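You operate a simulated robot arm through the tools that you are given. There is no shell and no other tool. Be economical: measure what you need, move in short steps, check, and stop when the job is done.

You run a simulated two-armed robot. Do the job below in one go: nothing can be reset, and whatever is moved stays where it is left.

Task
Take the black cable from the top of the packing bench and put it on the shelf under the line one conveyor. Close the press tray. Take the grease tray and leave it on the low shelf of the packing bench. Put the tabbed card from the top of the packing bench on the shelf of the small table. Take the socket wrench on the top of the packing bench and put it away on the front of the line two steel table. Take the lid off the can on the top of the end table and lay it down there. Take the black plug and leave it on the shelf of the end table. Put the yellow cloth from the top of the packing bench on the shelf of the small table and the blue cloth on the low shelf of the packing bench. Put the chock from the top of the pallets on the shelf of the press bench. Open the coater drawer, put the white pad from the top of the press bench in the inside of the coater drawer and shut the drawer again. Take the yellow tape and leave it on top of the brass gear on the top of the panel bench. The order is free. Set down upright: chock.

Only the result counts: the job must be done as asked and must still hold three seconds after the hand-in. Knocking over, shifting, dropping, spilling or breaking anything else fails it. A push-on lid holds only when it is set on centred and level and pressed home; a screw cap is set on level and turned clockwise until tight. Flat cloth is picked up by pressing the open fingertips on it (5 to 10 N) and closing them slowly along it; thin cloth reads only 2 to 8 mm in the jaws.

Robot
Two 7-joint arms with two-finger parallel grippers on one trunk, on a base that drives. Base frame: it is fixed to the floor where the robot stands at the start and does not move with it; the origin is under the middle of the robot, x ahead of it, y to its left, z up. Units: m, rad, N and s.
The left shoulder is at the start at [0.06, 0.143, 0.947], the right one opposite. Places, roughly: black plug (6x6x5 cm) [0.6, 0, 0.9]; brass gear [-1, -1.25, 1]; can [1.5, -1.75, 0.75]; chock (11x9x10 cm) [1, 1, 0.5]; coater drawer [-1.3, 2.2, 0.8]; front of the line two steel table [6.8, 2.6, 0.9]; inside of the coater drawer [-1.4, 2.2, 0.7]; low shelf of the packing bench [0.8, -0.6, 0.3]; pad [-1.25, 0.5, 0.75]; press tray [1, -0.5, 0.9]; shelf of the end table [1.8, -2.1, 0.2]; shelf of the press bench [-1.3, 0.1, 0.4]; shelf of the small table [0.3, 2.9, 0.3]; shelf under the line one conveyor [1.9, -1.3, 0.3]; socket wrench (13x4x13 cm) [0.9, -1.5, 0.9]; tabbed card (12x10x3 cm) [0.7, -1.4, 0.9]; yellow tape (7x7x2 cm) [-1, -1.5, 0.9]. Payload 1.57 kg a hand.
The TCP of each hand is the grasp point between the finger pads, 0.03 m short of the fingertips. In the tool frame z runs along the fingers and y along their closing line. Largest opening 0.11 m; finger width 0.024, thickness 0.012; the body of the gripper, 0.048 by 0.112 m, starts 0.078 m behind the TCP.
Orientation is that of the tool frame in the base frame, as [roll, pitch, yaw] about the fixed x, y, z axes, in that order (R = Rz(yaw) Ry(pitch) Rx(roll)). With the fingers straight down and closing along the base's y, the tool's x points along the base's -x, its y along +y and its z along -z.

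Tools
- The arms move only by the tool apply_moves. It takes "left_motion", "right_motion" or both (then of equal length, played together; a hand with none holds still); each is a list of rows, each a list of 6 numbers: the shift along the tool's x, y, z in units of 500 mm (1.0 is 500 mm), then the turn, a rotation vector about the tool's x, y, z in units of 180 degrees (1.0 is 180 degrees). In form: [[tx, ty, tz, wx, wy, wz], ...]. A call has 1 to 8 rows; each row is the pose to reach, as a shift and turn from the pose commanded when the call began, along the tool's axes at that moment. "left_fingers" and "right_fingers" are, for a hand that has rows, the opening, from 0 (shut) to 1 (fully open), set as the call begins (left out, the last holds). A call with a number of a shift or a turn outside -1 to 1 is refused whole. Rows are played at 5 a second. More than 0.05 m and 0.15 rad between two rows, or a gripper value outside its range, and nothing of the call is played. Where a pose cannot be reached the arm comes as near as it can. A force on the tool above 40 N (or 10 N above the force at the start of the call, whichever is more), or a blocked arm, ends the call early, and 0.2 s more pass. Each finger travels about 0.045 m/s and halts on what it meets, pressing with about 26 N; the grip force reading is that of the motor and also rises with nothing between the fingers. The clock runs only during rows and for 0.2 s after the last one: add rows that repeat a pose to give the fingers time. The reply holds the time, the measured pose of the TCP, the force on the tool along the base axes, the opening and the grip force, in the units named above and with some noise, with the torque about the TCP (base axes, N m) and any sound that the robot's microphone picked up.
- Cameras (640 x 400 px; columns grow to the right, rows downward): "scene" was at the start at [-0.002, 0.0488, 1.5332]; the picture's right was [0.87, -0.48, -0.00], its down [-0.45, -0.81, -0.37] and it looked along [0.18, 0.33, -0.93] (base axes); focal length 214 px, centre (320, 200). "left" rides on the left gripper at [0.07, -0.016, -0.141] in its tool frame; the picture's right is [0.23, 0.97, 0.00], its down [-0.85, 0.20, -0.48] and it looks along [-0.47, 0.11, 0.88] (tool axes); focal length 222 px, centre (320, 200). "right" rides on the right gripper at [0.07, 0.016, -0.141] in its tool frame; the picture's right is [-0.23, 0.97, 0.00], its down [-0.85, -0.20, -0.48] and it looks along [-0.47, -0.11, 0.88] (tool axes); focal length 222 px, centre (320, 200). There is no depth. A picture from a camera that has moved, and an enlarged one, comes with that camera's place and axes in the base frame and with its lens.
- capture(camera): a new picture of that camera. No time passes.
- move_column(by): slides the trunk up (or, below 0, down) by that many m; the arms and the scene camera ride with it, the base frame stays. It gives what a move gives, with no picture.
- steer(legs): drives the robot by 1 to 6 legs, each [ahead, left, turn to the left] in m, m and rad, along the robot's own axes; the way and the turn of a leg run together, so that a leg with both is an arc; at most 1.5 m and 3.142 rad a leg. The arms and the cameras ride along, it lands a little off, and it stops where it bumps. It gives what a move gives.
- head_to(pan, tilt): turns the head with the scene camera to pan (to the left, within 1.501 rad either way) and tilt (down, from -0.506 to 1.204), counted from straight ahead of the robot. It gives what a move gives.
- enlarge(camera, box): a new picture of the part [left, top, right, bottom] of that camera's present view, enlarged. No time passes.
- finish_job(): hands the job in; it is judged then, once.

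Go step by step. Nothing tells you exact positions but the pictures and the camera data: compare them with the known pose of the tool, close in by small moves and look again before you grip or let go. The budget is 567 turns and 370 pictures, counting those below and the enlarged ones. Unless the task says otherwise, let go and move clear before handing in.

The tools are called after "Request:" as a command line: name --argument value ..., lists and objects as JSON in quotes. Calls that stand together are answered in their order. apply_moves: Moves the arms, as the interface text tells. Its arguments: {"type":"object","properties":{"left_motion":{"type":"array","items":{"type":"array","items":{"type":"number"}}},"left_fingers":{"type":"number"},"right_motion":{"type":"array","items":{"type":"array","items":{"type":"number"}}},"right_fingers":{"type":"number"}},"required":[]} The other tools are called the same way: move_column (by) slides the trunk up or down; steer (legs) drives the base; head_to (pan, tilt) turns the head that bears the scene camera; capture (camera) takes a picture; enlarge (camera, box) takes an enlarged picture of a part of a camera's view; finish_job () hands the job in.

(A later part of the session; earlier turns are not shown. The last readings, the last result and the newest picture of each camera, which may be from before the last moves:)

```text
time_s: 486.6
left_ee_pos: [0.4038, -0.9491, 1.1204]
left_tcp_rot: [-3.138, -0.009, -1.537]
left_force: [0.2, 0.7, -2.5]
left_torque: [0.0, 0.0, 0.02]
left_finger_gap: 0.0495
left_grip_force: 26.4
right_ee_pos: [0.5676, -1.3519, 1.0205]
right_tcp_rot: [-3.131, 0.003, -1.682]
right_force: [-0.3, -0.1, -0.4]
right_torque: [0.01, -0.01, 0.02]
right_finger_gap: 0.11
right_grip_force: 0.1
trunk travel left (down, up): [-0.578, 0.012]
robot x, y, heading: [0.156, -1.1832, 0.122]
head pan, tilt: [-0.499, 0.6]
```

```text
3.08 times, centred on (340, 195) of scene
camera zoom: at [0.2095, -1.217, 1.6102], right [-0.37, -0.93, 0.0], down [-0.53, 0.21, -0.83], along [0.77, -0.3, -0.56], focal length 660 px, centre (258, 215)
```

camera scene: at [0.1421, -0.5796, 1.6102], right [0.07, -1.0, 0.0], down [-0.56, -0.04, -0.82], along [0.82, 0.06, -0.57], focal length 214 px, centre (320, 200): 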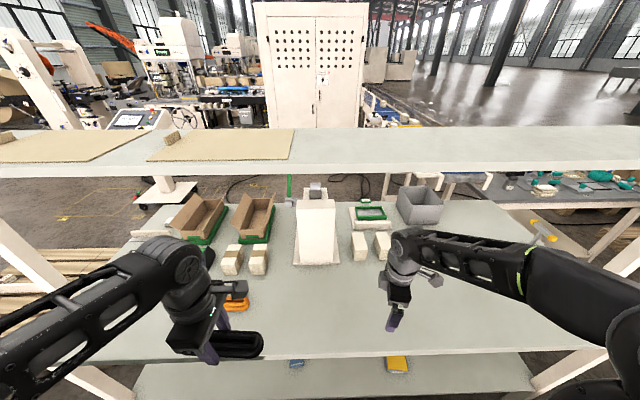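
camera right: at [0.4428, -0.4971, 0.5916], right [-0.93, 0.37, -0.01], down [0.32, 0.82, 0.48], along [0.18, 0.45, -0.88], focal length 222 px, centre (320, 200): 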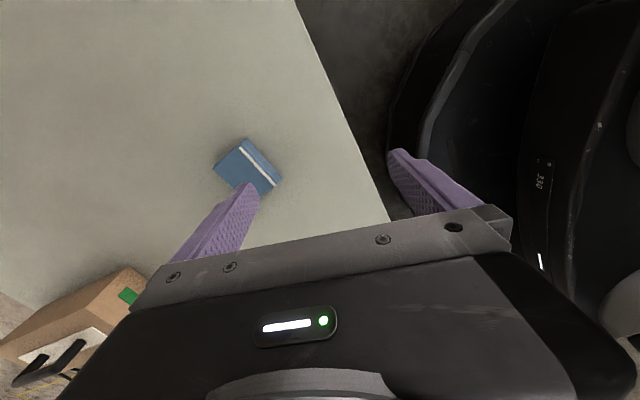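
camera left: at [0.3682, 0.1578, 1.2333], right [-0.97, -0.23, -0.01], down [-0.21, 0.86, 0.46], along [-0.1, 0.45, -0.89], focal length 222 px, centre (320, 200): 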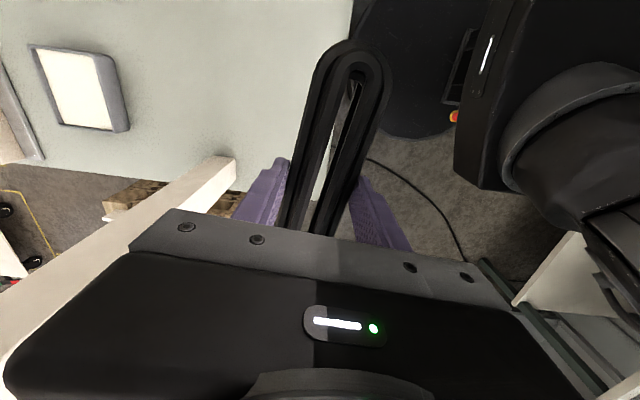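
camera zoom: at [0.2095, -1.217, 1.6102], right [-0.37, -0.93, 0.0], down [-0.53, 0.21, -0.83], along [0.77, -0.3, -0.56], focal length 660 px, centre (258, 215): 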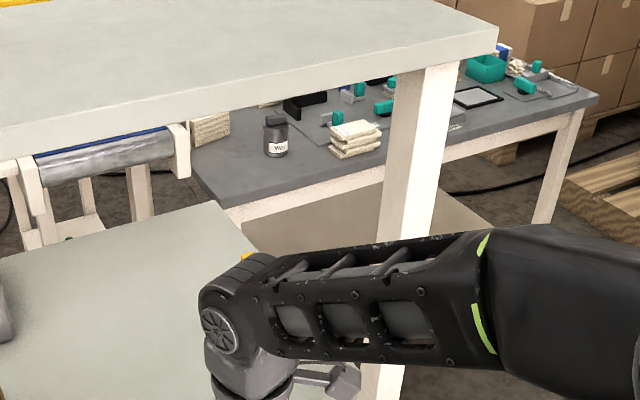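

I drive around to the bench's right end and face it.

Request:
steer --legs '[[-0.25, 0, 0], [0, -1.05, 0], [0.75, 0, 0], [0, 0, 1.45]]'

Request:
head_to --pan 0.0 --tilt 0.6

Request:
capture --camera "scene"

```text
time_s: 500.7
left_ee_pos: [0.5658, -1.9123, 1.1201]
left_tcp_rot: [-3.14, -0.009, -0.119]
left_force: [0.4, 0.8, -2.2]
left_torque: [0.01, 0.0, -0.04]
left_finger_gap: 0.0495
left_grip_force: 26.1
right_ee_pos: [0.9879, -1.8129, 1.0207]
right_tcp_rot: [-3.132, 0.001, -0.262]
right_force: [-0.7, -0.2, 0.7]
right_torque: [0.0, 0.03, -0.03]
right_finger_gap: 0.11
right_grip_force: 0.0
trunk travel left (down, up): [-0.578, 0.012]
robot x, y, heading: [0.7533, -2.1932, 1.539]
head pan, tilt: [-0.499, 0.6]
```

```text
time_s: 501.6
left_ee_pos: [0.5652, -1.9123, 1.1201]
left_tcp_rot: [-3.138, -0.008, -0.118]
left_force: [0.2, -0.9, -1.8]
left_torque: [0.03, 0.02, 0.02]
left_finger_gap: 0.0495
left_grip_force: 25.6
right_ee_pos: [0.9884, -1.8117, 1.0206]
right_tcp_rot: [-3.133, 0.003, -0.263]
right_force: [0.2, -0.5, 0.5]
right_torque: [-0.02, 0.01, -0.02]
right_finger_gap: 0.1099
right_grip_force: 0.2
trunk travel left (down, up): [-0.578, 0.012]
robot x, y, heading: [0.756, -2.1936, 1.544]
head pan, tilt: [0.0, 0.6]
```

```text
162 pictures are left
camera scene: at [0.758, -2.1347, 1.6102], right [1.0, -0.03, 0.0], down [-0.02, -0.56, -0.83], along [0.03, 0.82, -0.57], focal length 214 px, centre (320, 200)
```

scene: 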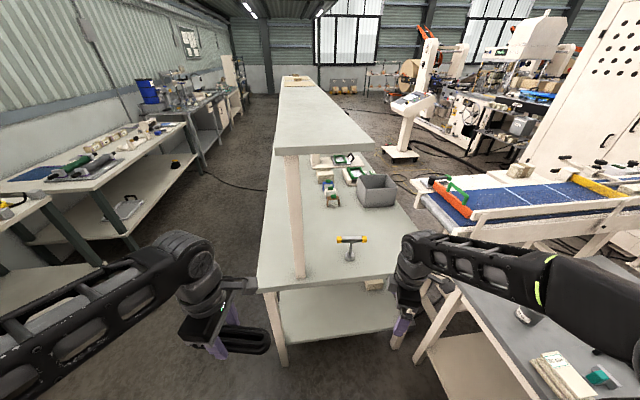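

Request:
enlarge --camera "scene" --box '[310, 215, 400, 275]'

Request:
enlarge --camera "scene" --box '[380, 140, 640, 320]'

```text
6.67 times, centred on (355, 245) of scene
camera zoom: at [0.758, -2.1347, 1.6102], right [1.0, -0.03, 0.0], down [-0.02, -0.56, -0.83], along [0.03, 0.82, -0.57], focal length 1430 px, centre (87, -100)
```

zoom: 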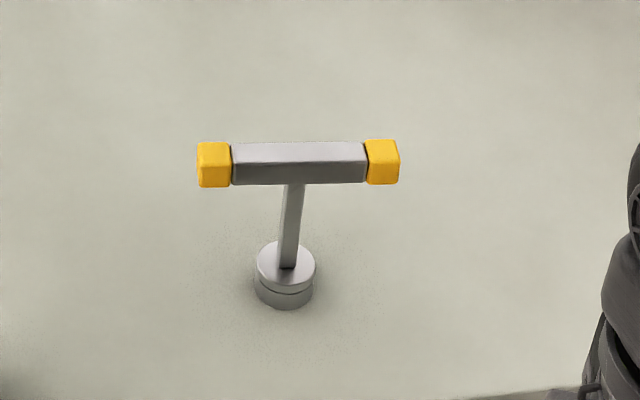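

```text
2.22 times, centred on (510, 230) of scene
camera zoom: at [0.758, -2.1347, 1.6102], right [1.0, -0.03, 0.0], down [-0.02, -0.56, -0.83], along [0.03, 0.82, -0.57], focal length 477 px, centre (-102, 133)
```

zoom: 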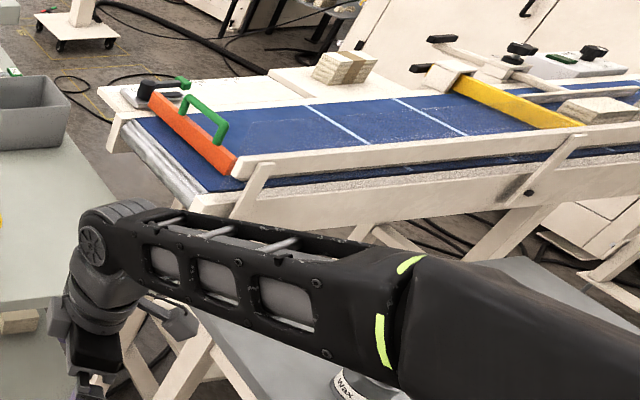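

The wrench stands as a T at (0.91, -1.516) with the bar (top z ≈ 0.99) along x. I approach to grip the bar across y.

Request:
steer --legs '[[0.12, 0, 0]]'

Request:
apply_moves --right_motion '[[0, 0, -0.06, 0, 0, -0.02], [-0.05, -0.05, -0.08, 0, 0, -0.04], [-0.1, -0.11, -0.08, 0, 0, -0.06], [-0.15, -0.17, -0.08, 0, 0, -0.083], [-0.2, -0.23, -0.08, 0, 0, -0.083], [-0.248, -0.298, -0.08, 0, 0, -0.083], [-0.248, -0.298, -0.08, 0, 0, -0.083]]'

Request:
capture --camera "right"

```text
time_s: 502.8
left_ee_pos: [0.5687, -1.7924, 1.1197]
left_tcp_rot: [-3.141, -0.011, -0.115]
left_force: [0.1, -0.1, -2.1]
left_torque: [-0.04, 0.02, 0.01]
left_finger_gap: 0.0498
left_grip_force: 25.8
right_ee_pos: [0.9911, -1.6894, 1.0205]
right_tcp_rot: [-3.133, 0.002, -0.26]
right_force: [0.3, 0.3, 0.6]
right_torque: [-0.06, 0.01, -0.03]
right_finger_gap: 0.11
right_grip_force: 0.0
trunk travel left (down, up): [-0.578, 0.012]
robot x, y, heading: [0.7595, -2.0694, 1.543]
head pan, tilt: [0.0, 0.6]
```

```text
time_s: 504.4
left_ee_pos: [0.5682, -1.7938, 1.119]
left_tcp_rot: [-3.139, -0.009, -0.116]
left_force: [0.6, -0.2, -2.8]
left_torque: [0.03, -0.01, 0.01]
left_finger_gap: 0.0496
left_grip_force: 26.4
right_ee_pos: [0.9077, -1.5179, 1.0636]
right_tcp_rot: [-3.131, 0.0, 0.0]
right_force: [-0.5, -0.9, 1.3]
right_torque: [0.02, 0.0, 0.0]
right_finger_gap: 0.11
right_grip_force: 0.0
trunk travel left (down, up): [-0.578, 0.012]
robot x, y, heading: [0.7582, -2.0694, 1.544]
head pan, tilt: [0.0, 0.6]
```

```text
159 pictures are left
camera right: at [0.9786, -1.5363, 1.2048], right [-0.23, -0.97, -0.01], down [-0.86, 0.19, 0.48], along [-0.47, 0.12, -0.88], focal length 222 px, centre (320, 200)
```

right: 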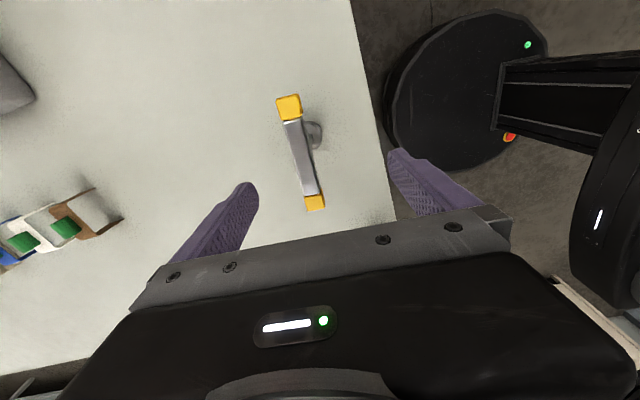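

Request:
apply_moves --right_motion '[[0.004, -0.034, 0.03, 0, 0, 0], [0.006, -0.034, 0.09, 0, 0, 0], [0.006, -0.034, 0.14, 0, 0, 0], [0.006, -0.034, 0.157, 0, 0, 0], [0.006, -0.034, 0.157, 0, 0, 0]]'

Request:
capture --camera "right"

Request:
enlarge --camera "scene" --box '[310, 200, 440, 290]'

```text
time_s: 505.6
left_ee_pos: [0.5676, -1.7931, 1.1197]
left_tcp_rot: [-3.137, -0.009, -0.116]
left_force: [0.5, 1.2, -3.3]
left_torque: [0.0, -0.01, 0.0]
left_finger_gap: 0.0497
left_grip_force: 26.1
right_ee_pos: [0.9122, -1.4985, 0.985]
right_tcp_rot: [-3.131, 0.001, 0.001]
right_force: [0.2, -0.9, 0.2]
right_torque: [-0.03, 0.0, -0.02]
right_finger_gap: 0.1102
right_grip_force: 0.1
trunk travel left (down, up): [-0.578, 0.012]
robot x, y, heading: [0.7594, -2.0728, 1.543]
head pan, tilt: [0.0, 0.6]
```

```text
158 pictures are left
camera right: at [0.983, -1.5172, 1.1247], right [-0.23, -0.97, -0.01], down [-0.86, 0.19, 0.48], along [-0.47, 0.12, -0.88], focal length 222 px, centre (320, 200)
```

right: 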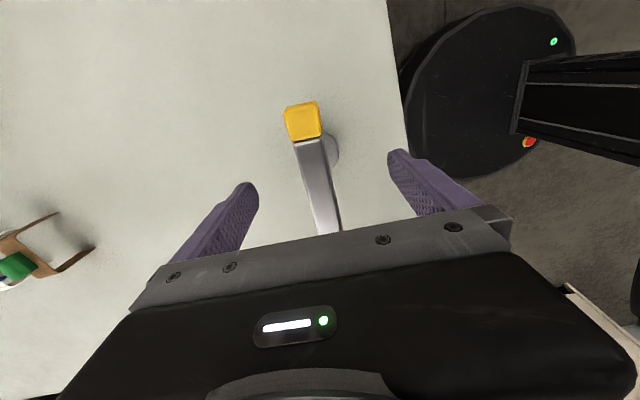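

```text
4.44 times, centred on (375, 245) of scene
camera zoom: at [0.7615, -2.014, 1.6102], right [1.0, -0.03, 0.0], down [-0.02, -0.56, -0.82], along [0.02, 0.82, -0.57], focal length 953 px, centre (76, 0)
```

zoom: 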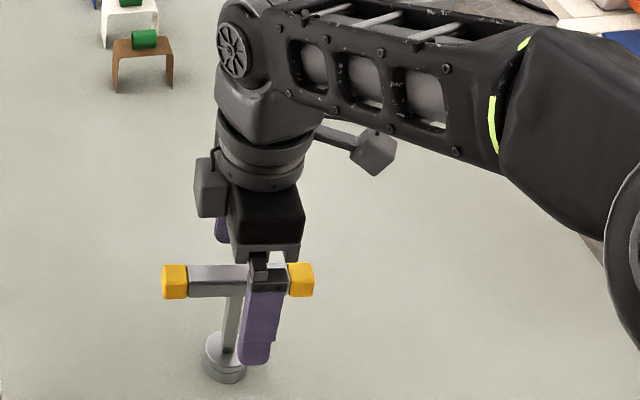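

The bar is a bit higher and its centre 2 cm further to -x. I adjust and close.

Request:
apply_moves --right_motion '[[-0.02, 0, -0.016, 0, 0, 0], [-0.044, 0, -0.016, 0, 0, 0], [-0.044, 0, -0.016, 0, 0, 0]]'

Request:
apply_moves --right_motion '[[0, 0, 0, 0, 0, 0], [0, 0, 0, 0, 0, 0], [0, 0, 0, 0, 0, 0], [0, 0, 0, 0, 0, 0], [0, 0, 0, 0, 0, 0], [0, 0, 0, 0, 0, 0], [0, 0, 0, 0, 0, 0]]' --right_fingers 0

Request:
enlarge --camera "scene" --box '[310, 200, 440, 290]'

```text
time_s: 506.4
left_ee_pos: [0.5679, -1.7938, 1.1199]
left_tcp_rot: [-3.14, -0.009, -0.115]
left_force: [-0.4, 0.2, -2.7]
left_torque: [0.0, 0.0, 0.0]
left_finger_gap: 0.0493
left_grip_force: 26.1
right_ee_pos: [0.8904, -1.4994, 0.9926]
right_tcp_rot: [-3.131, 0.001, -0.001]
right_force: [0.9, -0.1, 0.2]
right_torque: [0.0, -0.01, 0.01]
right_finger_gap: 0.1101
right_grip_force: 0.0
trunk travel left (down, up): [-0.578, 0.012]
robot x, y, heading: [0.759, -2.0726, 1.541]
head pan, tilt: [0.0, 0.6]
```

```text
time_s: 508.0
left_ee_pos: [0.5679, -1.7923, 1.1204]
left_tcp_rot: [-3.138, -0.008, -0.115]
left_force: [-0.2, 0.2, -1.5]
left_torque: [-0.01, 0.01, 0.01]
left_finger_gap: 0.0495
left_grip_force: 26.0
right_ee_pos: [0.8901, -1.4983, 0.9917]
right_tcp_rot: [-3.13, 0.001, 0.0]
right_force: [-0.8, -0.6, 0.7]
right_torque: [-0.18, 0.0, 0.0]
right_finger_gap: 0.0197
right_grip_force: 26.5
trunk travel left (down, up): [-0.578, 0.012]
robot x, y, heading: [0.755, -2.0744, 1.546]
head pan, tilt: [0.0, 0.6]
```

```text
4.44 times, centred on (375, 245) of scene
camera zoom: at [0.7614, -2.0143, 1.6102], right [1.0, -0.03, 0.0], down [-0.02, -0.56, -0.83], along [0.02, 0.82, -0.56], focal length 953 px, centre (76, 0)
```

zoom: 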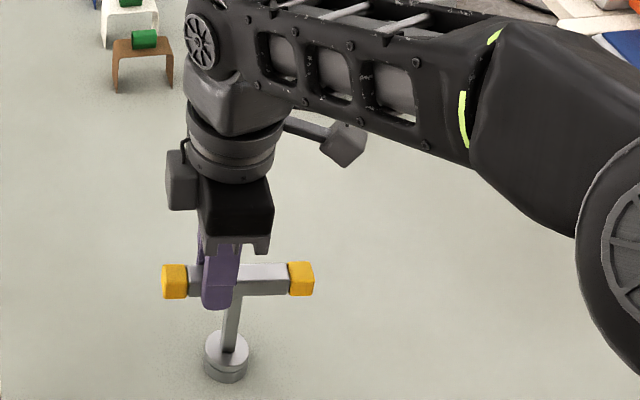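

Wrench held near its middle. I lift it, retract, and start the long way round the left side of the bench.

Request:
apply_moves --right_motion '[[0, 0, -0.06, 0, 0, 0], [0, 0, -0.14, 0, 0, 0], [0, 0, -0.2, 0, 0, 0], [0, 0.08, -0.22, 0, 0, 0], [0, 0.16, -0.22, 0, 0, 0], [0, 0.25, -0.22, 0, 0, 0], [0, 0.34, -0.22, 0, 0, 0]]'

Request:
capture --camera "right"

Request:
steer --legs '[[-0.3, 0, 0], [0, 1.15, 0.03], [1.5, 0, 0], [1.5, 0, 0]]'

Request:
capture --camera "scene"

```text
time_s: 509.6
left_ee_pos: [0.5686, -1.794, 1.1195]
left_tcp_rot: [-3.138, -0.009, -0.115]
left_force: [-0.7, -0.1, -1.6]
left_torque: [0.02, 0.01, 0.0]
left_finger_gap: 0.0496
left_grip_force: 26.3
right_ee_pos: [0.8896, -1.672, 1.1033]
right_tcp_rot: [-3.131, 0.0, 0.0]
right_force: [0.0, -0.2, -2.6]
right_torque: [0.01, 0.02, -0.01]
right_finger_gap: 0.0193
right_grip_force: 26.3
trunk travel left (down, up): [-0.578, 0.012]
robot x, y, heading: [0.7587, -2.0702, 1.538]
head pan, tilt: [0.0, 0.6]
```

```text
155 pictures are left
camera right: at [0.9604, -1.6917, 1.2437], right [-0.23, -0.97, -0.01], down [-0.85, 0.19, 0.48], along [-0.47, 0.12, -0.88], focal length 222 px, centre (320, 200)
```

right: 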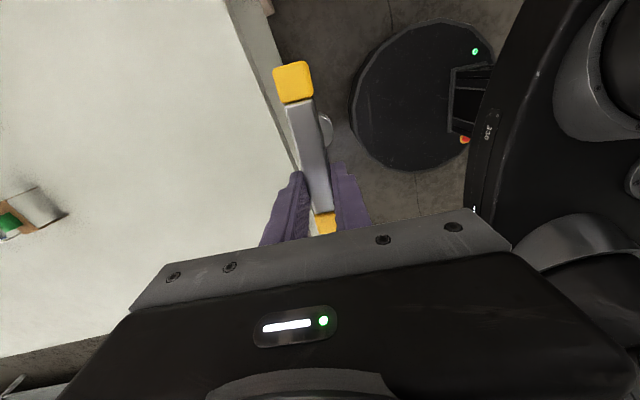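

```text
time_s: 530.9
left_ee_pos: [-0.3934, 0.9263, 1.1191]
left_tcp_rot: [-3.139, -0.009, -0.173]
left_force: [0.9, 0.1, -2.1]
left_torque: [0.01, 0.02, 0.01]
left_finger_gap: 0.0496
left_grip_force: 26.0
right_ee_pos: [-0.0654, 1.0297, 1.1018]
right_tcp_rot: [-3.133, 0.001, -0.058]
right_force: [-0.1, -0.6, -2.6]
right_torque: [-0.04, 0.04, 0.0]
right_finger_gap: 0.0196
right_grip_force: 26.0
trunk travel left (down, up): [-0.578, 0.012]
robot x, y, heading: [-0.2221, 0.6358, 1.481]
head pan, tilt: [0.0, 0.6]
```

```text
154 pictures are left
camera scene: at [-0.2148, 0.695, 1.6102], right [1.0, -0.09, 0.0], down [-0.05, -0.56, -0.82], along [0.07, 0.82, -0.57], focal length 214 px, centre (320, 200)
```

scene: 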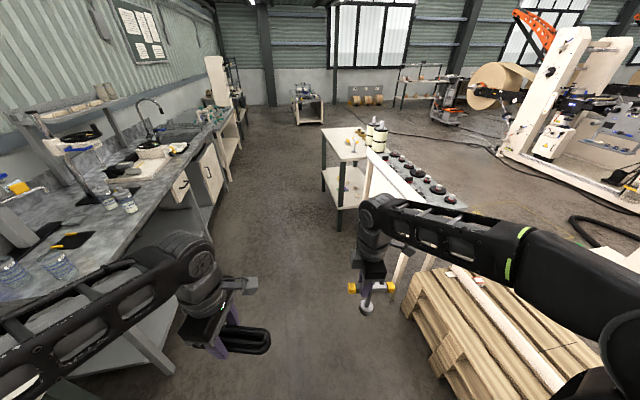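

Request:
steer --legs '[[0, 0.15, 0.12], [1.5, 0, 0], [1.5, 0, 0], [0.75, 0, 0], [0, 0, -1.55]]'

Request:
capture --camera "scene"

Request:
head_to --pan -0.8 --tilt 0.5

Request:
capture --camera "scene"

```text
time_s: 553.7
left_ee_pos: [-0.0647, 4.5779, 1.1204]
left_tcp_rot: [-3.139, -0.009, -1.635]
left_force: [0.4, 0.0, -2.2]
left_torque: [0.01, -0.01, 0.02]
left_finger_gap: 0.0496
left_grip_force: 25.8
right_ee_pos: [0.0746, 4.2621, 1.1031]
right_tcp_rot: [-3.131, -0.002, -1.517]
right_force: [0.5, 0.6, -3.0]
right_torque: [0.08, 0.01, -0.02]
right_finger_gap: 0.0197
right_grip_force: 26.1
trunk travel left (down, up): [-0.578, 0.012]
robot x, y, heading: [-0.329, 4.3738, 0.03]
head pan, tilt: [0.0, 0.6]
```

```text
153 pictures are left
camera scene: at [-0.2739, 4.3732, 1.6102], right [0.02, -1.0, 0.0], down [-0.56, -0.01, -0.82], along [0.82, 0.02, -0.57], focal length 214 px, centre (320, 200)
```

scene: 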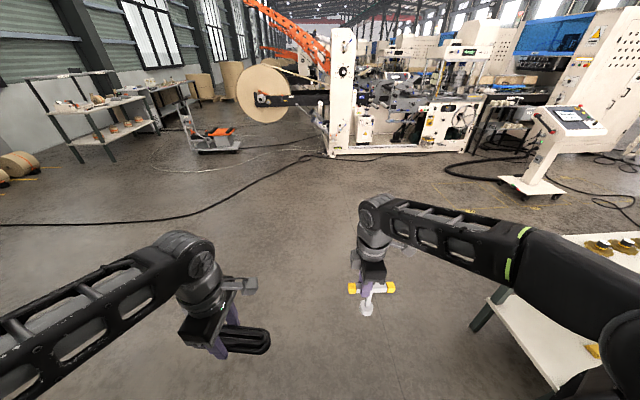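

```text
time_s: 554.8
left_ee_pos: [-0.0647, 4.5775, 1.1198]
left_tcp_rot: [-3.138, -0.009, -1.635]
left_force: [0.0, 0.7, -1.8]
left_torque: [0.06, -0.01, 0.01]
left_finger_gap: 0.0496
left_grip_force: 25.8
right_ee_pos: [0.0748, 4.2648, 1.1033]
right_tcp_rot: [-3.13, 0.0, -1.517]
right_force: [0.3, 0.0, -2.5]
right_torque: [0.08, 0.01, -0.01]
right_finger_gap: 0.0195
right_grip_force: 26.4
trunk travel left (down, up): [-0.578, 0.012]
robot x, y, heading: [-0.3326, 4.3727, 0.023]
head pan, tilt: [-0.799, 0.499]
```

```text
152 pictures are left
camera scene: at [-0.2972, 4.3076, 1.6193], right [-0.7, -0.71, 0.0], down [-0.34, 0.33, -0.88], along [0.63, -0.61, -0.48], focal length 214 px, centre (320, 200)
```

scene: 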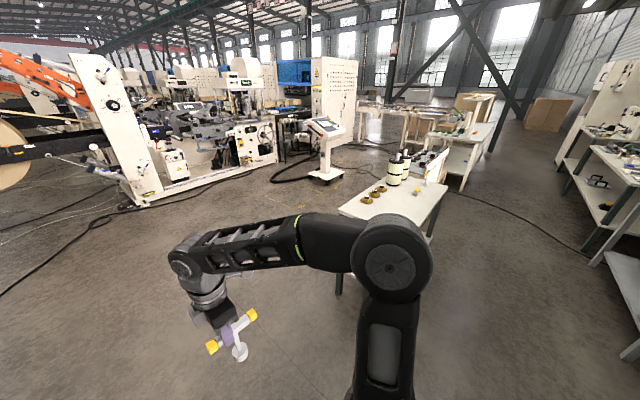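

Request:
steer --legs '[[1.5, 0, 0], [0.35, 0, 0], [0, 0, -1.59], [1.4, 0, 0]]'

Request:
head_to --pan 0.0 --tilt 0.5

Request:
capture --camera "scene"

```text
time_s: 574.6
left_ee_pos: [1.6693, 2.7034, 1.1205]
left_tcp_rot: [-3.139, -0.009, 3.011]
left_force: [-0.3, -0.3, -2.1]
left_torque: [0.0, -0.02, 0.02]
left_finger_gap: 0.0497
left_grip_force: 26.1
right_ee_pos: [1.3444, 2.5873, 1.1024]
right_tcp_rot: [-3.132, 0.001, 3.126]
right_force: [0.5, 0.1, -3.8]
right_torque: [0.04, -0.06, 0.02]
right_finger_gap: 0.0197
right_grip_force: 26.5
trunk travel left (down, up): [-0.578, 0.012]
robot x, y, heading: [1.4833, 2.9875, -1.615]
head pan, tilt: [-0.799, 0.499]
```

```text
time_s: 575.8
left_ee_pos: [1.6693, 2.7035, 1.1194]
left_tcp_rot: [-3.138, -0.009, 3.008]
left_force: [0.8, 0.1, -2.7]
left_torque: [0.03, 0.0, -0.03]
left_finger_gap: 0.0494
left_grip_force: 26.6
right_ee_pos: [1.3453, 2.5869, 1.1029]
right_tcp_rot: [-3.132, 0.002, 3.126]
right_force: [-0.4, 0.4, -2.7]
right_torque: [0.01, -0.07, -0.03]
right_finger_gap: 0.0198
right_grip_force: 26.5
trunk travel left (down, up): [-0.578, 0.012]
robot x, y, heading: [1.4818, 2.9848, -1.618]
head pan, tilt: [0.0, 0.499]
```

```text
151 pictures are left
camera scene: at [1.4801, 2.923, 1.6193], right [-1.0, 0.05, 0.0], down [0.02, 0.48, -0.88], along [-0.04, -0.88, -0.48], focal length 214 px, centre (320, 200)
```

scene: 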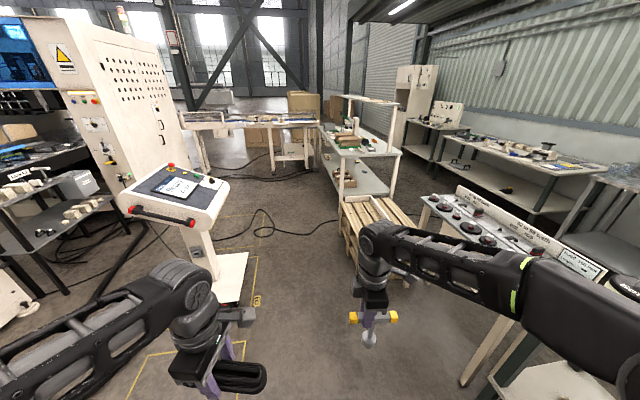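

Request:
steer --legs '[[0, -0.08, 0.045], [1.5, 0, 0], [0.8, 0, 0]]'

Request:
capture --camera "scene"

```text
time_s: 583.9
left_ee_pos: [1.5533, 1.1877, 1.1194]
left_tcp_rot: [-3.139, -0.008, 2.963]
left_force: [-0.9, -0.7, -1.4]
left_torque: [0.01, -0.03, 0.03]
left_finger_gap: 0.0496
left_grip_force: 25.8
right_ee_pos: [1.2237, 1.0846, 1.1023]
right_tcp_rot: [-3.133, 0.0, 3.08]
right_force: [0.3, 0.2, -3.5]
right_torque: [-0.01, -0.07, 0.01]
right_finger_gap: 0.0196
right_grip_force: 26.4
trunk travel left (down, up): [-0.578, 0.012]
robot x, y, heading: [1.3788, 1.4785, -1.657]
head pan, tilt: [0.0, 0.499]
stopped in leg 2: the robot was blocked; the commanded pose is now the measured one
```

```text
150 pictures are left
camera scene: at [1.3743, 1.4151, 1.6193], right [-1.0, 0.09, 0.0], down [0.04, 0.48, -0.88], along [-0.08, -0.87, -0.48], focal length 214 px, centre (320, 200)
```

scene: 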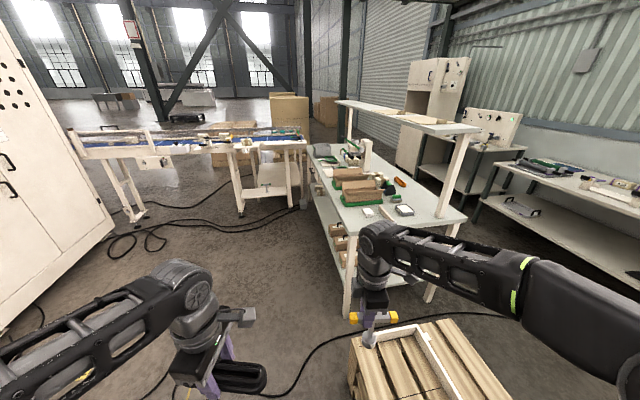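

Blocked on the right, probably by the pallet corner. I step left (+x) and go on.

Request:
steer --legs '[[0.0, 0.15, 0.0], [0, 0, 0.09]]'

Request:
head_to --pan -0.9 --tilt 1.0

Request:
capture --camera "scene"

```text
time_s: 585.8
left_ee_pos: [1.7312, 1.1911, 1.1197]
left_tcp_rot: [-3.14, -0.008, 3.056]
left_force: [0.0, 0.0, -1.8]
left_torque: [0.03, -0.01, 0.0]
left_finger_gap: 0.0496
left_grip_force: 26.0
right_ee_pos: [1.413, 1.0603, 1.1029]
right_tcp_rot: [-3.132, 0.0, -3.113]
right_force: [0.7, 1.0, -2.8]
right_torque: [-0.02, -0.05, -0.03]
right_finger_gap: 0.0199
right_grip_force: 25.9
trunk travel left (down, up): [-0.578, 0.012]
robot x, y, heading: [1.5317, 1.4624, -1.568]
head pan, tilt: [0.0, 0.499]
```

```text
time_s: 587.0
left_ee_pos: [1.7309, 1.1905, 1.1199]
left_tcp_rot: [-3.14, -0.009, 3.055]
left_force: [0.3, 0.8, -1.7]
left_torque: [-0.05, 0.0, -0.01]
left_finger_gap: 0.0494
left_grip_force: 26.4
right_ee_pos: [1.412, 1.058, 1.102]
right_tcp_rot: [-3.131, 0.001, -3.111]
right_force: [-0.2, -0.2, -2.8]
right_torque: [-0.01, -0.08, 0.0]
right_finger_gap: 0.0194
right_grip_force: 26.4
trunk travel left (down, up): [-0.578, 0.012]
robot x, y, heading: [1.5268, 1.4625, -1.571]
head pan, tilt: [-0.901, 1.0]
```

```text
149 pictures are left
camera scene: at [1.4771, 1.4492, 1.5783], right [-0.62, 0.78, 0.0], down [0.66, 0.52, -0.54], along [-0.42, -0.34, -0.84], focal length 214 px, centre (320, 200)
```

scene: 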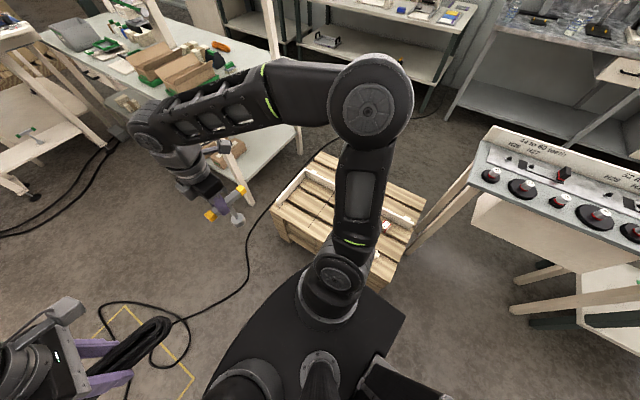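

I check carefully whether the pallet was displaced.

Request:
enlarge --camera "scene" --box '[240, 130, 460, 320]'

```text
2.11 times, centred on (350, 225) of scene
camera zoom: at [1.4771, 1.4492, 1.5783], right [-0.62, 0.78, 0.0], down [0.66, 0.52, -0.54], along [-0.42, -0.34, -0.84], focal length 452 px, centre (257, 147)
```

zoom: 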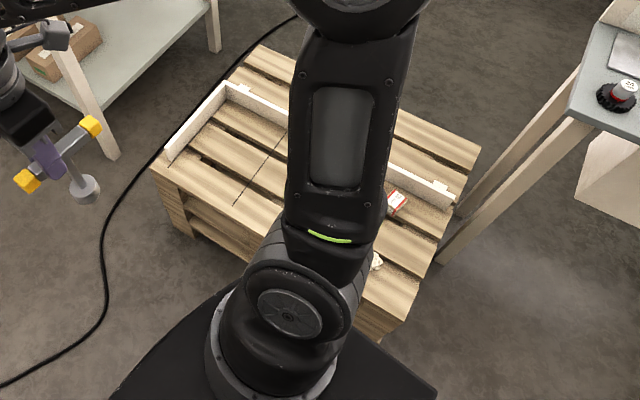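

The pallet is where it was. I go on behind the bench to the conveyor.

Request:
steer --legs '[[1.3, 0.1, 0], [0.45, 0.2, 0]]'

Request:
head_to --pan 0.0 --tilt 0.7

Request:
capture --camera "scene"

```text
time_s: 596.0
left_ee_pos: [2.0517, -0.5513, 1.1185]
left_tcp_rot: [-3.139, -0.01, 3.069]
left_force: [-0.2, -0.2, -2.2]
left_torque: [0.0, 0.04, -0.03]
left_finger_gap: 0.0495
left_grip_force: 25.7
right_ee_pos: [1.7364, -0.6881, 1.1009]
right_tcp_rot: [-3.134, 0.001, -3.099]
right_force: [-0.8, -1.0, -3.2]
right_torque: [0.02, -0.02, 0.0]
right_finger_gap: 0.0195
right_grip_force: 26.1
trunk travel left (down, up): [-0.578, 0.012]
robot x, y, heading: [1.8481, -0.283, -1.557]
head pan, tilt: [-0.901, 1.0]
```

```text
time_s: 597.2
left_ee_pos: [2.0526, -0.5516, 1.1199]
left_tcp_rot: [-3.141, -0.009, 3.069]
left_force: [0.3, -0.4, -2.6]
left_torque: [-0.02, 0.04, 0.01]
left_finger_gap: 0.0492
left_grip_force: 25.8
right_ee_pos: [1.7358, -0.6857, 1.1019]
right_tcp_rot: [-3.133, 0.001, -3.098]
right_force: [0.6, 0.0, -2.5]
right_torque: [-0.01, -0.08, 0.0]
right_finger_gap: 0.02
right_grip_force: 26.1
trunk travel left (down, up): [-0.578, 0.012]
robot x, y, heading: [1.8481, -0.2794, -1.561]
head pan, tilt: [0.0, 0.7]
```

```text
147 pictures are left
camera scene: at [1.8509, -0.3373, 1.6016], right [-1.0, -0.01, 0.0], down [-0.01, 0.64, -0.76], along [0.01, -0.76, -0.64], focal length 214 px, centre (320, 200)
```

scene: 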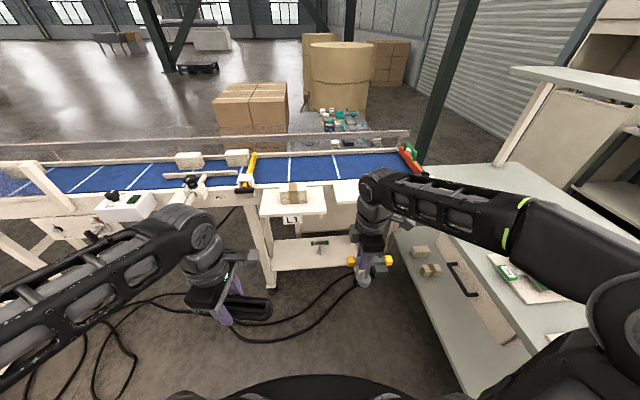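

I see the conveyor's side platform with the shelf below it (z ≈ 0.3, front edge y ≈ -1.16), with one item on it. I lower the trunk and pull the wrench hand back.

Request:
move_column --by -0.4

Request:
move_column --by -0.16

Request:
apply_moves --right_motion '[[0, 0.07, 0, 0, 0, 0], [0, 0.14, 0, 0, 0, 0], [0, 0.21, -0.02, 0, 0, 0], [0, 0.28, -0.04, 0, 0, 0]]'

Request:
capture --camera "scene"

```text
time_s: 601.1
left_ee_pos: [2.0529, -0.5516, 0.7199]
left_tcp_rot: [-3.14, -0.008, 3.069]
left_force: [0.2, -0.4, -2.5]
left_torque: [0.01, -0.02, 0.01]
left_finger_gap: 0.0495
left_grip_force: 25.6
right_ee_pos: [1.7364, -0.6871, 0.7016]
right_tcp_rot: [-3.133, 0.001, -3.099]
right_force: [0.1, -1.1, -2.1]
right_torque: [0.04, -0.04, -0.01]
right_finger_gap: 0.0199
right_grip_force: 25.6
trunk travel left (down, up): [-0.178, 0.412]
robot x, y, heading: [1.8478, -0.2857, -1.562]
head pan, tilt: [0.0, 0.7]
```

```text
time_s: 602.9
left_ee_pos: [2.0529, -0.5518, 0.5597]
left_tcp_rot: [-3.141, -0.009, 3.068]
left_force: [-0.2, 1.1, -2.2]
left_torque: [0.03, -0.01, 0.01]
left_finger_gap: 0.0497
left_grip_force: 25.7
right_ee_pos: [1.7357, -0.6866, 0.5428]
right_tcp_rot: [-3.131, -0.002, -3.099]
right_force: [-0.5, 0.3, -2.1]
right_torque: [0.0, -0.04, -0.03]
right_finger_gap: 0.0196
right_grip_force: 26.0
trunk travel left (down, up): [-0.018, 0.572]
robot x, y, heading: [1.8488, -0.2836, -1.562]
head pan, tilt: [0.0, 0.7]
```

```text
time_s: 603.9
left_ee_pos: [2.0523, -0.5505, 0.5592]
left_tcp_rot: [-3.14, -0.009, 3.069]
left_force: [0.6, -0.9, -2.9]
left_torque: [0.03, -0.02, 0.0]
left_finger_gap: 0.0497
left_grip_force: 26.1
right_ee_pos: [1.7298, -0.5498, 0.5582]
right_tcp_rot: [-3.132, 0.0, -3.101]
right_force: [-0.3, -0.5, -3.5]
right_torque: [0.04, -0.09, -0.02]
right_finger_gap: 0.0201
right_grip_force: 25.6
trunk travel left (down, up): [-0.018, 0.572]
robot x, y, heading: [1.8506, -0.2822, -1.56]
head pan, tilt: [0.0, 0.7]
```

```text
146 pictures are left
camera scene: at [1.8511, -0.3374, 1.0416], right [-1.0, -0.01, 0.0], down [-0.01, 0.64, -0.76], along [0.01, -0.76, -0.64], focal length 214 px, centre (320, 200)
```

scene: 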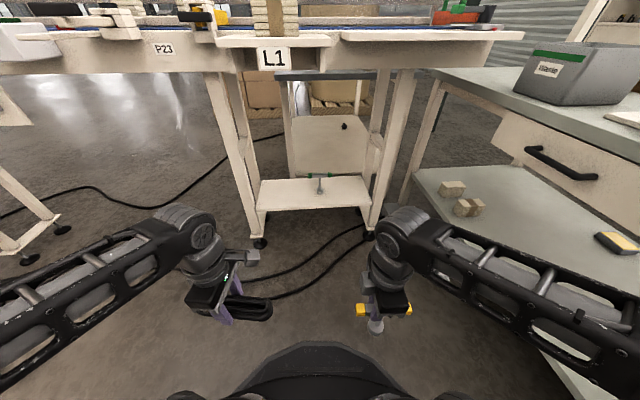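

Clear view of the L1 station: shelf x 1.61–2.18, y -1.155 to -1.43, small tool standing in the middle. I drive in and extend the left hand over the shelf's left half.

Request:
steer --legs '[[0.43, 0, 0]]'

Request:
apply_moves --left_motion '[[0, -0.08, 0.02, 0, 0, 0], [0, -0.16, 0.06, 0, 0, 0], [0, -0.24, 0.11, 0, 0, 0], [0, -0.32, 0.16, 0, 0, 0], [0, -0.4, 0.2, 0, 0, 0], [0, -0.46, 0.24, 0, 0, 0]]'

Request:
capture --camera "left"

Request:
capture --camera "scene"

```text
time_s: 606.5
left_ee_pos: [2.0553, -0.9851, 0.5604]
left_tcp_rot: [-3.141, -0.009, 3.062]
left_force: [0.3, -0.9, -3.0]
left_torque: [0.02, -0.03, -0.01]
left_finger_gap: 0.0497
left_grip_force: 25.8
right_ee_pos: [1.7338, -0.9808, 0.5585]
right_tcp_rot: [-3.133, 0.0, -3.103]
right_force: [-0.3, -0.6, -3.4]
right_torque: [0.03, -0.06, -0.03]
right_finger_gap: 0.0197
right_grip_force: 25.8
trunk travel left (down, up): [-0.018, 0.572]
robot x, y, heading: [1.8555, -0.7162, -1.557]
head pan, tilt: [0.0, 0.7]
```

```text
time_s: 607.9
left_ee_pos: [2.0374, -1.2154, 0.4426]
left_tcp_rot: [-3.139, -0.01, 3.066]
left_force: [-0.5, 0.2, -1.7]
left_torque: [0.02, -0.03, -0.01]
left_finger_gap: 0.0495
left_grip_force: 26.5
right_ee_pos: [1.7322, -0.9809, 0.5595]
right_tcp_rot: [-3.133, -0.001, -3.105]
right_force: [0.0, -0.8, -2.3]
right_torque: [0.01, -0.03, 0.04]
right_finger_gap: 0.0194
right_grip_force: 25.8
trunk travel left (down, up): [-0.018, 0.572]
robot x, y, heading: [1.8557, -0.7116, -1.562]
head pan, tilt: [0.0, 0.7]
```

```text
145 pictures are left
camera left: at [1.9684, -1.2252, 0.5853], right [-0.15, 0.99, 0.0], down [0.87, 0.13, 0.47], along [0.47, 0.07, -0.88], focal length 222 px, centre (320, 200)
```

left: 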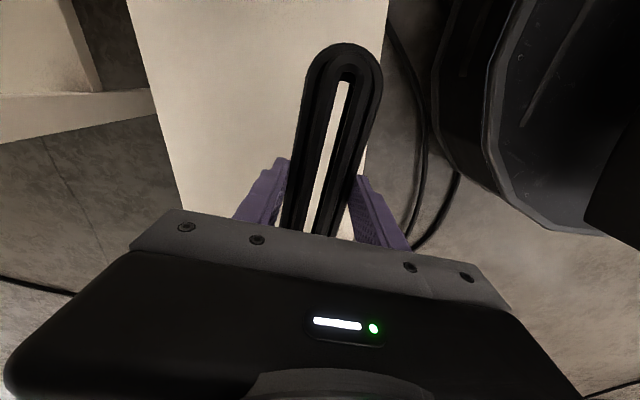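

```text
144 pictures are left
camera scene: at [1.8552, -0.7688, 1.0416], right [-1.0, -0.01, 0.0], down [-0.01, 0.64, -0.76], along [0.01, -0.76, -0.64], focal length 214 px, centre (320, 200)
```

scene: 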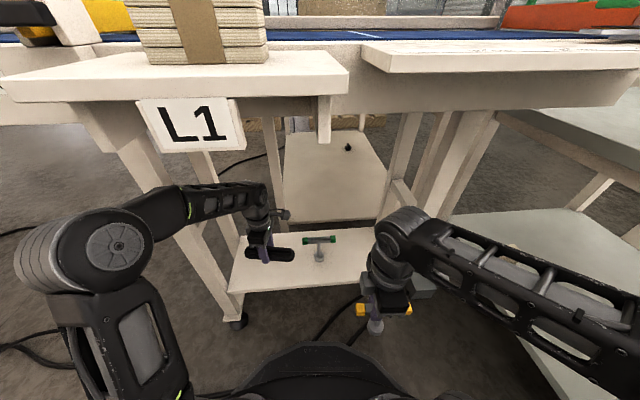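

Cable is over the shelf. I nudge it away from the tool and lower to contact.

Request:
apply_moves --left_motion '[[-0.04, -0.03, 0.04, 0, 0, 0], [-0.04, -0.03, 0.09, 0, 0, 0], [-0.04, -0.03, 0.13, 0, 0, 0], [-0.04, -0.03, 0.16, 0, 0, 0], [-0.04, -0.03, 0.18, 0, 0, 0], [-0.04, -0.03, 0.2, 0, 0, 0], [-0.04, -0.03, 0.22, 0, 0, 0], [-0.04, -0.03, 0.24, 0, 0, 0]]'

Request:
capture --camera "left"

```text
time_s: 609.7
left_ee_pos: [2.054, -1.2298, 0.3292]
left_tcp_rot: [-3.135, -0.008, 3.066]
left_force: [1.1, 9.8, 30.9]
left_torque: [1.19, -0.39, -0.1]
left_finger_gap: 0.0497
left_grip_force: 26.2
right_ee_pos: [1.7329, -0.9797, 0.5589]
right_tcp_rot: [-3.13, 0.0, -3.104]
right_force: [-0.8, 0.0, -2.6]
right_torque: [-0.02, -0.08, 0.0]
right_finger_gap: 0.0198
right_grip_force: 26.2
trunk travel left (down, up): [-0.018, 0.572]
robot x, y, heading: [1.8555, -0.7106, -1.562]
head pan, tilt: [0.0, 0.7]
stopped in row 8 (left hand): the force on the tool passed its limit (the readings are from after the stop); the commanded pose is now the measured one
```

```text
143 pictures are left
camera left: at [1.9851, -1.24, 0.4721], right [-0.15, 0.99, 0.0], down [0.87, 0.14, 0.47], along [0.47, 0.07, -0.88], focal length 222 px, centre (320, 200)
```

left: 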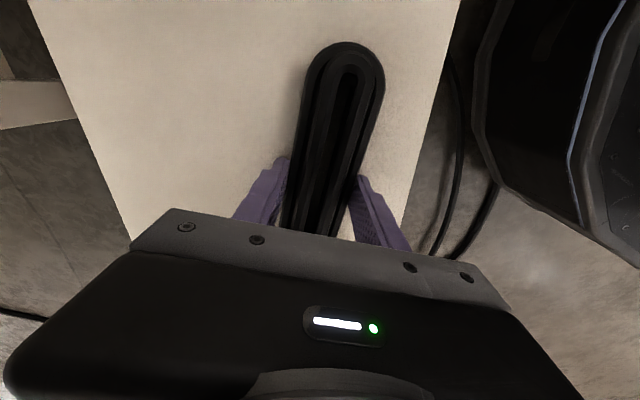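

Cable rests on the shelf. I release and withdraw the left hand.

Request:
apply_moves --left_motion '[[0, 0, -0.004, 0, 0, 0], [0, 0, -0.004, 0, 0, 0], [0, 0, -0.004, 0, 0, 0]]' --left_fingers 0.9

Request:
apply_moves --left_motion '[[0, 0, -0.06, 0, 0, 0], [0, 0, -0.14, 0, 0, 0], [0, 0.06, -0.2, 0, 0, 0], [0, 0.14, -0.24, 0, 0, 0], [0, 0.22, -0.28, 0, 0, 0], [0, 0.3, -0.32, 0, 0, 0], [0, 0.38, -0.36, 0, 0, 0], [0, 0.46, -0.4, 0, 0, 0]]'

Request:
capture --camera "scene"

```text
time_s: 610.5
left_ee_pos: [2.0532, -1.2332, 0.3317]
left_tcp_rot: [-3.131, -0.009, 3.062]
left_force: [-2.1, -21.4, 23.7]
left_torque: [0.41, -0.27, -0.2]
left_finger_gap: 0.0803
left_grip_force: 0.0
right_ee_pos: [1.7321, -0.9802, 0.5587]
right_tcp_rot: [-3.132, 0.0, -3.106]
right_force: [-0.9, 0.7, -3.0]
right_torque: [-0.01, -0.05, 0.03]
right_finger_gap: 0.0196
right_grip_force: 26.3
trunk travel left (down, up): [-0.018, 0.572]
robot x, y, heading: [1.8541, -0.7114, -1.56]
head pan, tilt: [0.0, 0.7]
```

```text
time_s: 612.3
left_ee_pos: [2.0749, -1.0004, 0.5298]
left_tcp_rot: [-3.138, -0.007, 3.066]
left_force: [0.2, 0.4, 0.2]
left_torque: [0.03, -0.01, 0.0]
left_finger_gap: 0.0989
left_grip_force: 0.0
right_ee_pos: [1.734, -0.9816, 0.5588]
right_tcp_rot: [-3.135, 0.0, -3.105]
right_force: [0.3, -0.8, -2.9]
right_torque: [0.01, -0.06, -0.01]
right_finger_gap: 0.0198
right_grip_force: 26.1
trunk travel left (down, up): [-0.018, 0.572]
robot x, y, heading: [1.854, -0.7129, -1.562]
head pan, tilt: [0.0, 0.7]
```

```text
142 pictures are left
camera scene: at [1.8552, -0.7691, 1.0416], right [-1.0, -0.01, 0.0], down [-0.01, 0.64, -0.76], along [0.01, -0.76, -0.64], focal length 214 px, centre (320, 200)
```

scene: 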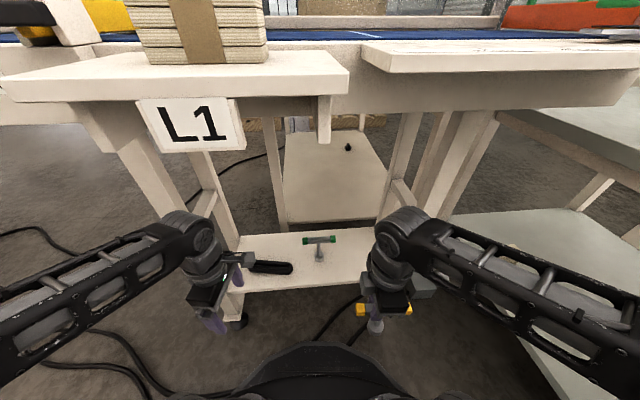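

Cable done. I back off, raise the trunk and turn toward the press from behind the bench.

Request:
steer --legs '[[-0.5, 0, 0]]'

Request:
move_column --by 0.4

Request:
move_column --by 0.16

Request:
steer --legs '[[0, 0, -1.5]]'

Request:
head_to --pan 0.1 --tilt 0.65

Request:
capture --camera "scene"

```text
time_s: 615.2
left_ee_pos: [2.0698, -0.5061, 0.5304]
left_tcp_rot: [-3.137, -0.01, 3.075]
left_force: [0.4, 0.5, 0.4]
left_torque: [0.01, -0.05, -0.01]
left_finger_gap: 0.0988
left_grip_force: 0.0
right_ee_pos: [1.7296, -0.4889, 0.5575]
right_tcp_rot: [-3.134, 0.0, -3.095]
right_force: [-0.3, -0.1, -3.4]
right_torque: [0.0, -0.04, 0.0]
right_finger_gap: 0.0199
right_grip_force: 25.7
trunk travel left (down, up): [-0.018, 0.572]
robot x, y, heading: [1.8469, -0.22, -1.555]
head pan, tilt: [0.0, 0.7]
```

```text
time_s: 619.0
left_ee_pos: [2.0702, -0.5064, 0.93]
left_tcp_rot: [-3.136, -0.009, 3.075]
left_force: [-0.4, -0.1, -0.2]
left_torque: [0.02, 0.0, -0.04]
left_finger_gap: 0.0991
left_grip_force: 0.0
right_ee_pos: [1.7289, -0.4899, 0.959]
right_tcp_rot: [-3.131, -0.001, -3.096]
right_force: [0.2, 0.2, -3.0]
right_torque: [0.01, -0.05, 0.02]
right_finger_gap: 0.0194
right_grip_force: 25.6
trunk travel left (down, up): [-0.418, 0.172]
robot x, y, heading: [1.8498, -0.2181, -1.552]
head pan, tilt: [0.0, 0.7]
```

```text
time_s: 620.9
left_ee_pos: [2.0691, -0.5057, 1.0898]
left_tcp_rot: [-3.137, -0.007, 3.074]
left_force: [0.1, 0.7, -0.1]
left_torque: [-0.01, 0.02, 0.02]
left_finger_gap: 0.099
left_grip_force: 0.0
right_ee_pos: [1.7305, -0.4903, 1.1189]
right_tcp_rot: [-3.134, 0.001, -3.094]
right_force: [0.1, 0.0, -3.5]
right_torque: [0.03, -0.05, 0.01]
right_finger_gap: 0.0198
right_grip_force: 26.2
trunk travel left (down, up): [-0.578, 0.012]
robot x, y, heading: [1.8489, -0.2211, -1.551]
head pan, tilt: [0.0, 0.7]
```

```text
time_s: 625.0
left_ee_pos: [1.5722, -0.4559, 1.091]
left_tcp_rot: [-3.138, -0.008, 1.552]
left_force: [-0.7, -0.2, -0.3]
left_torque: [-0.03, 0.01, -0.02]
left_finger_gap: 0.0991
left_grip_force: 0.1
right_ee_pos: [1.5731, -0.1151, 1.1181]
right_tcp_rot: [-3.132, -0.001, 1.667]
right_force: [-1.2, -0.8, -3.4]
right_torque: [-0.08, -0.04, -0.01]
right_finger_gap: 0.0196
right_grip_force: 25.0
trunk travel left (down, up): [-0.578, 0.012]
robot x, y, heading: [1.8427, -0.2196, -3.077]
head pan, tilt: [0.0, 0.7]
```

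```text
time_s: 625.6
left_ee_pos: [1.572, -0.4558, 1.0905]
left_tcp_rot: [-3.136, -0.009, 1.552]
left_force: [-0.5, 0.4, 0.6]
left_torque: [0.0, 0.01, -0.01]
left_finger_gap: 0.0991
left_grip_force: 0.2
right_ee_pos: [1.5729, -0.115, 1.1181]
right_tcp_rot: [-3.132, -0.001, 1.666]
right_force: [-0.4, -0.3, -2.7]
right_torque: [-0.09, 0.04, 0.02]
right_finger_gap: 0.0197
right_grip_force: 26.0
trunk travel left (down, up): [-0.578, 0.012]
robot x, y, heading: [1.8463, -0.2174, -3.074]
head pan, tilt: [0.099, 0.649]
```

```text
141 pictures are left
camera scene: at [1.7922, -0.2337, 1.6059], right [-0.16, 0.99, 0.0], down [0.6, 0.1, -0.8], along [-0.79, -0.13, -0.6], focal length 214 px, centre (320, 200)
```

scene: 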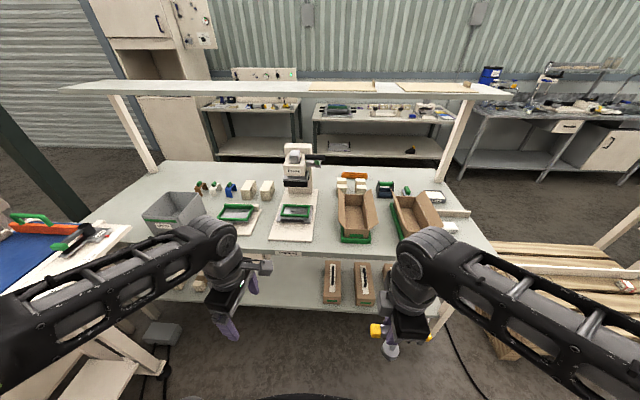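

Request:
enlarge --camera "scene" --box '[200, 130, 360, 270]'

```text
2.86 times, centred on (280, 200) of scene
camera zoom: at [1.7922, -0.2337, 1.6059], right [-0.16, 0.99, 0.0], down [0.6, 0.1, -0.8], along [-0.79, -0.13, -0.6], focal length 613 px, centre (434, 200)
```

zoom: 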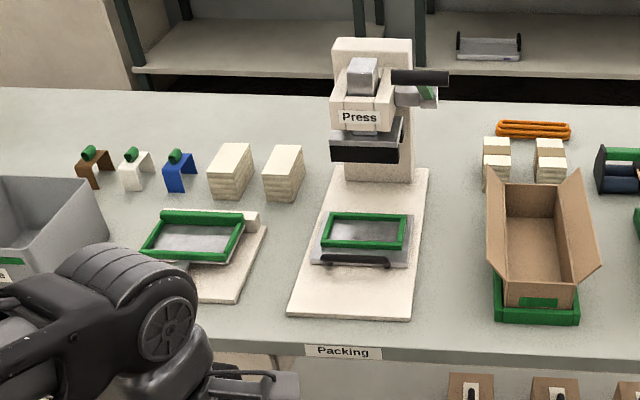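

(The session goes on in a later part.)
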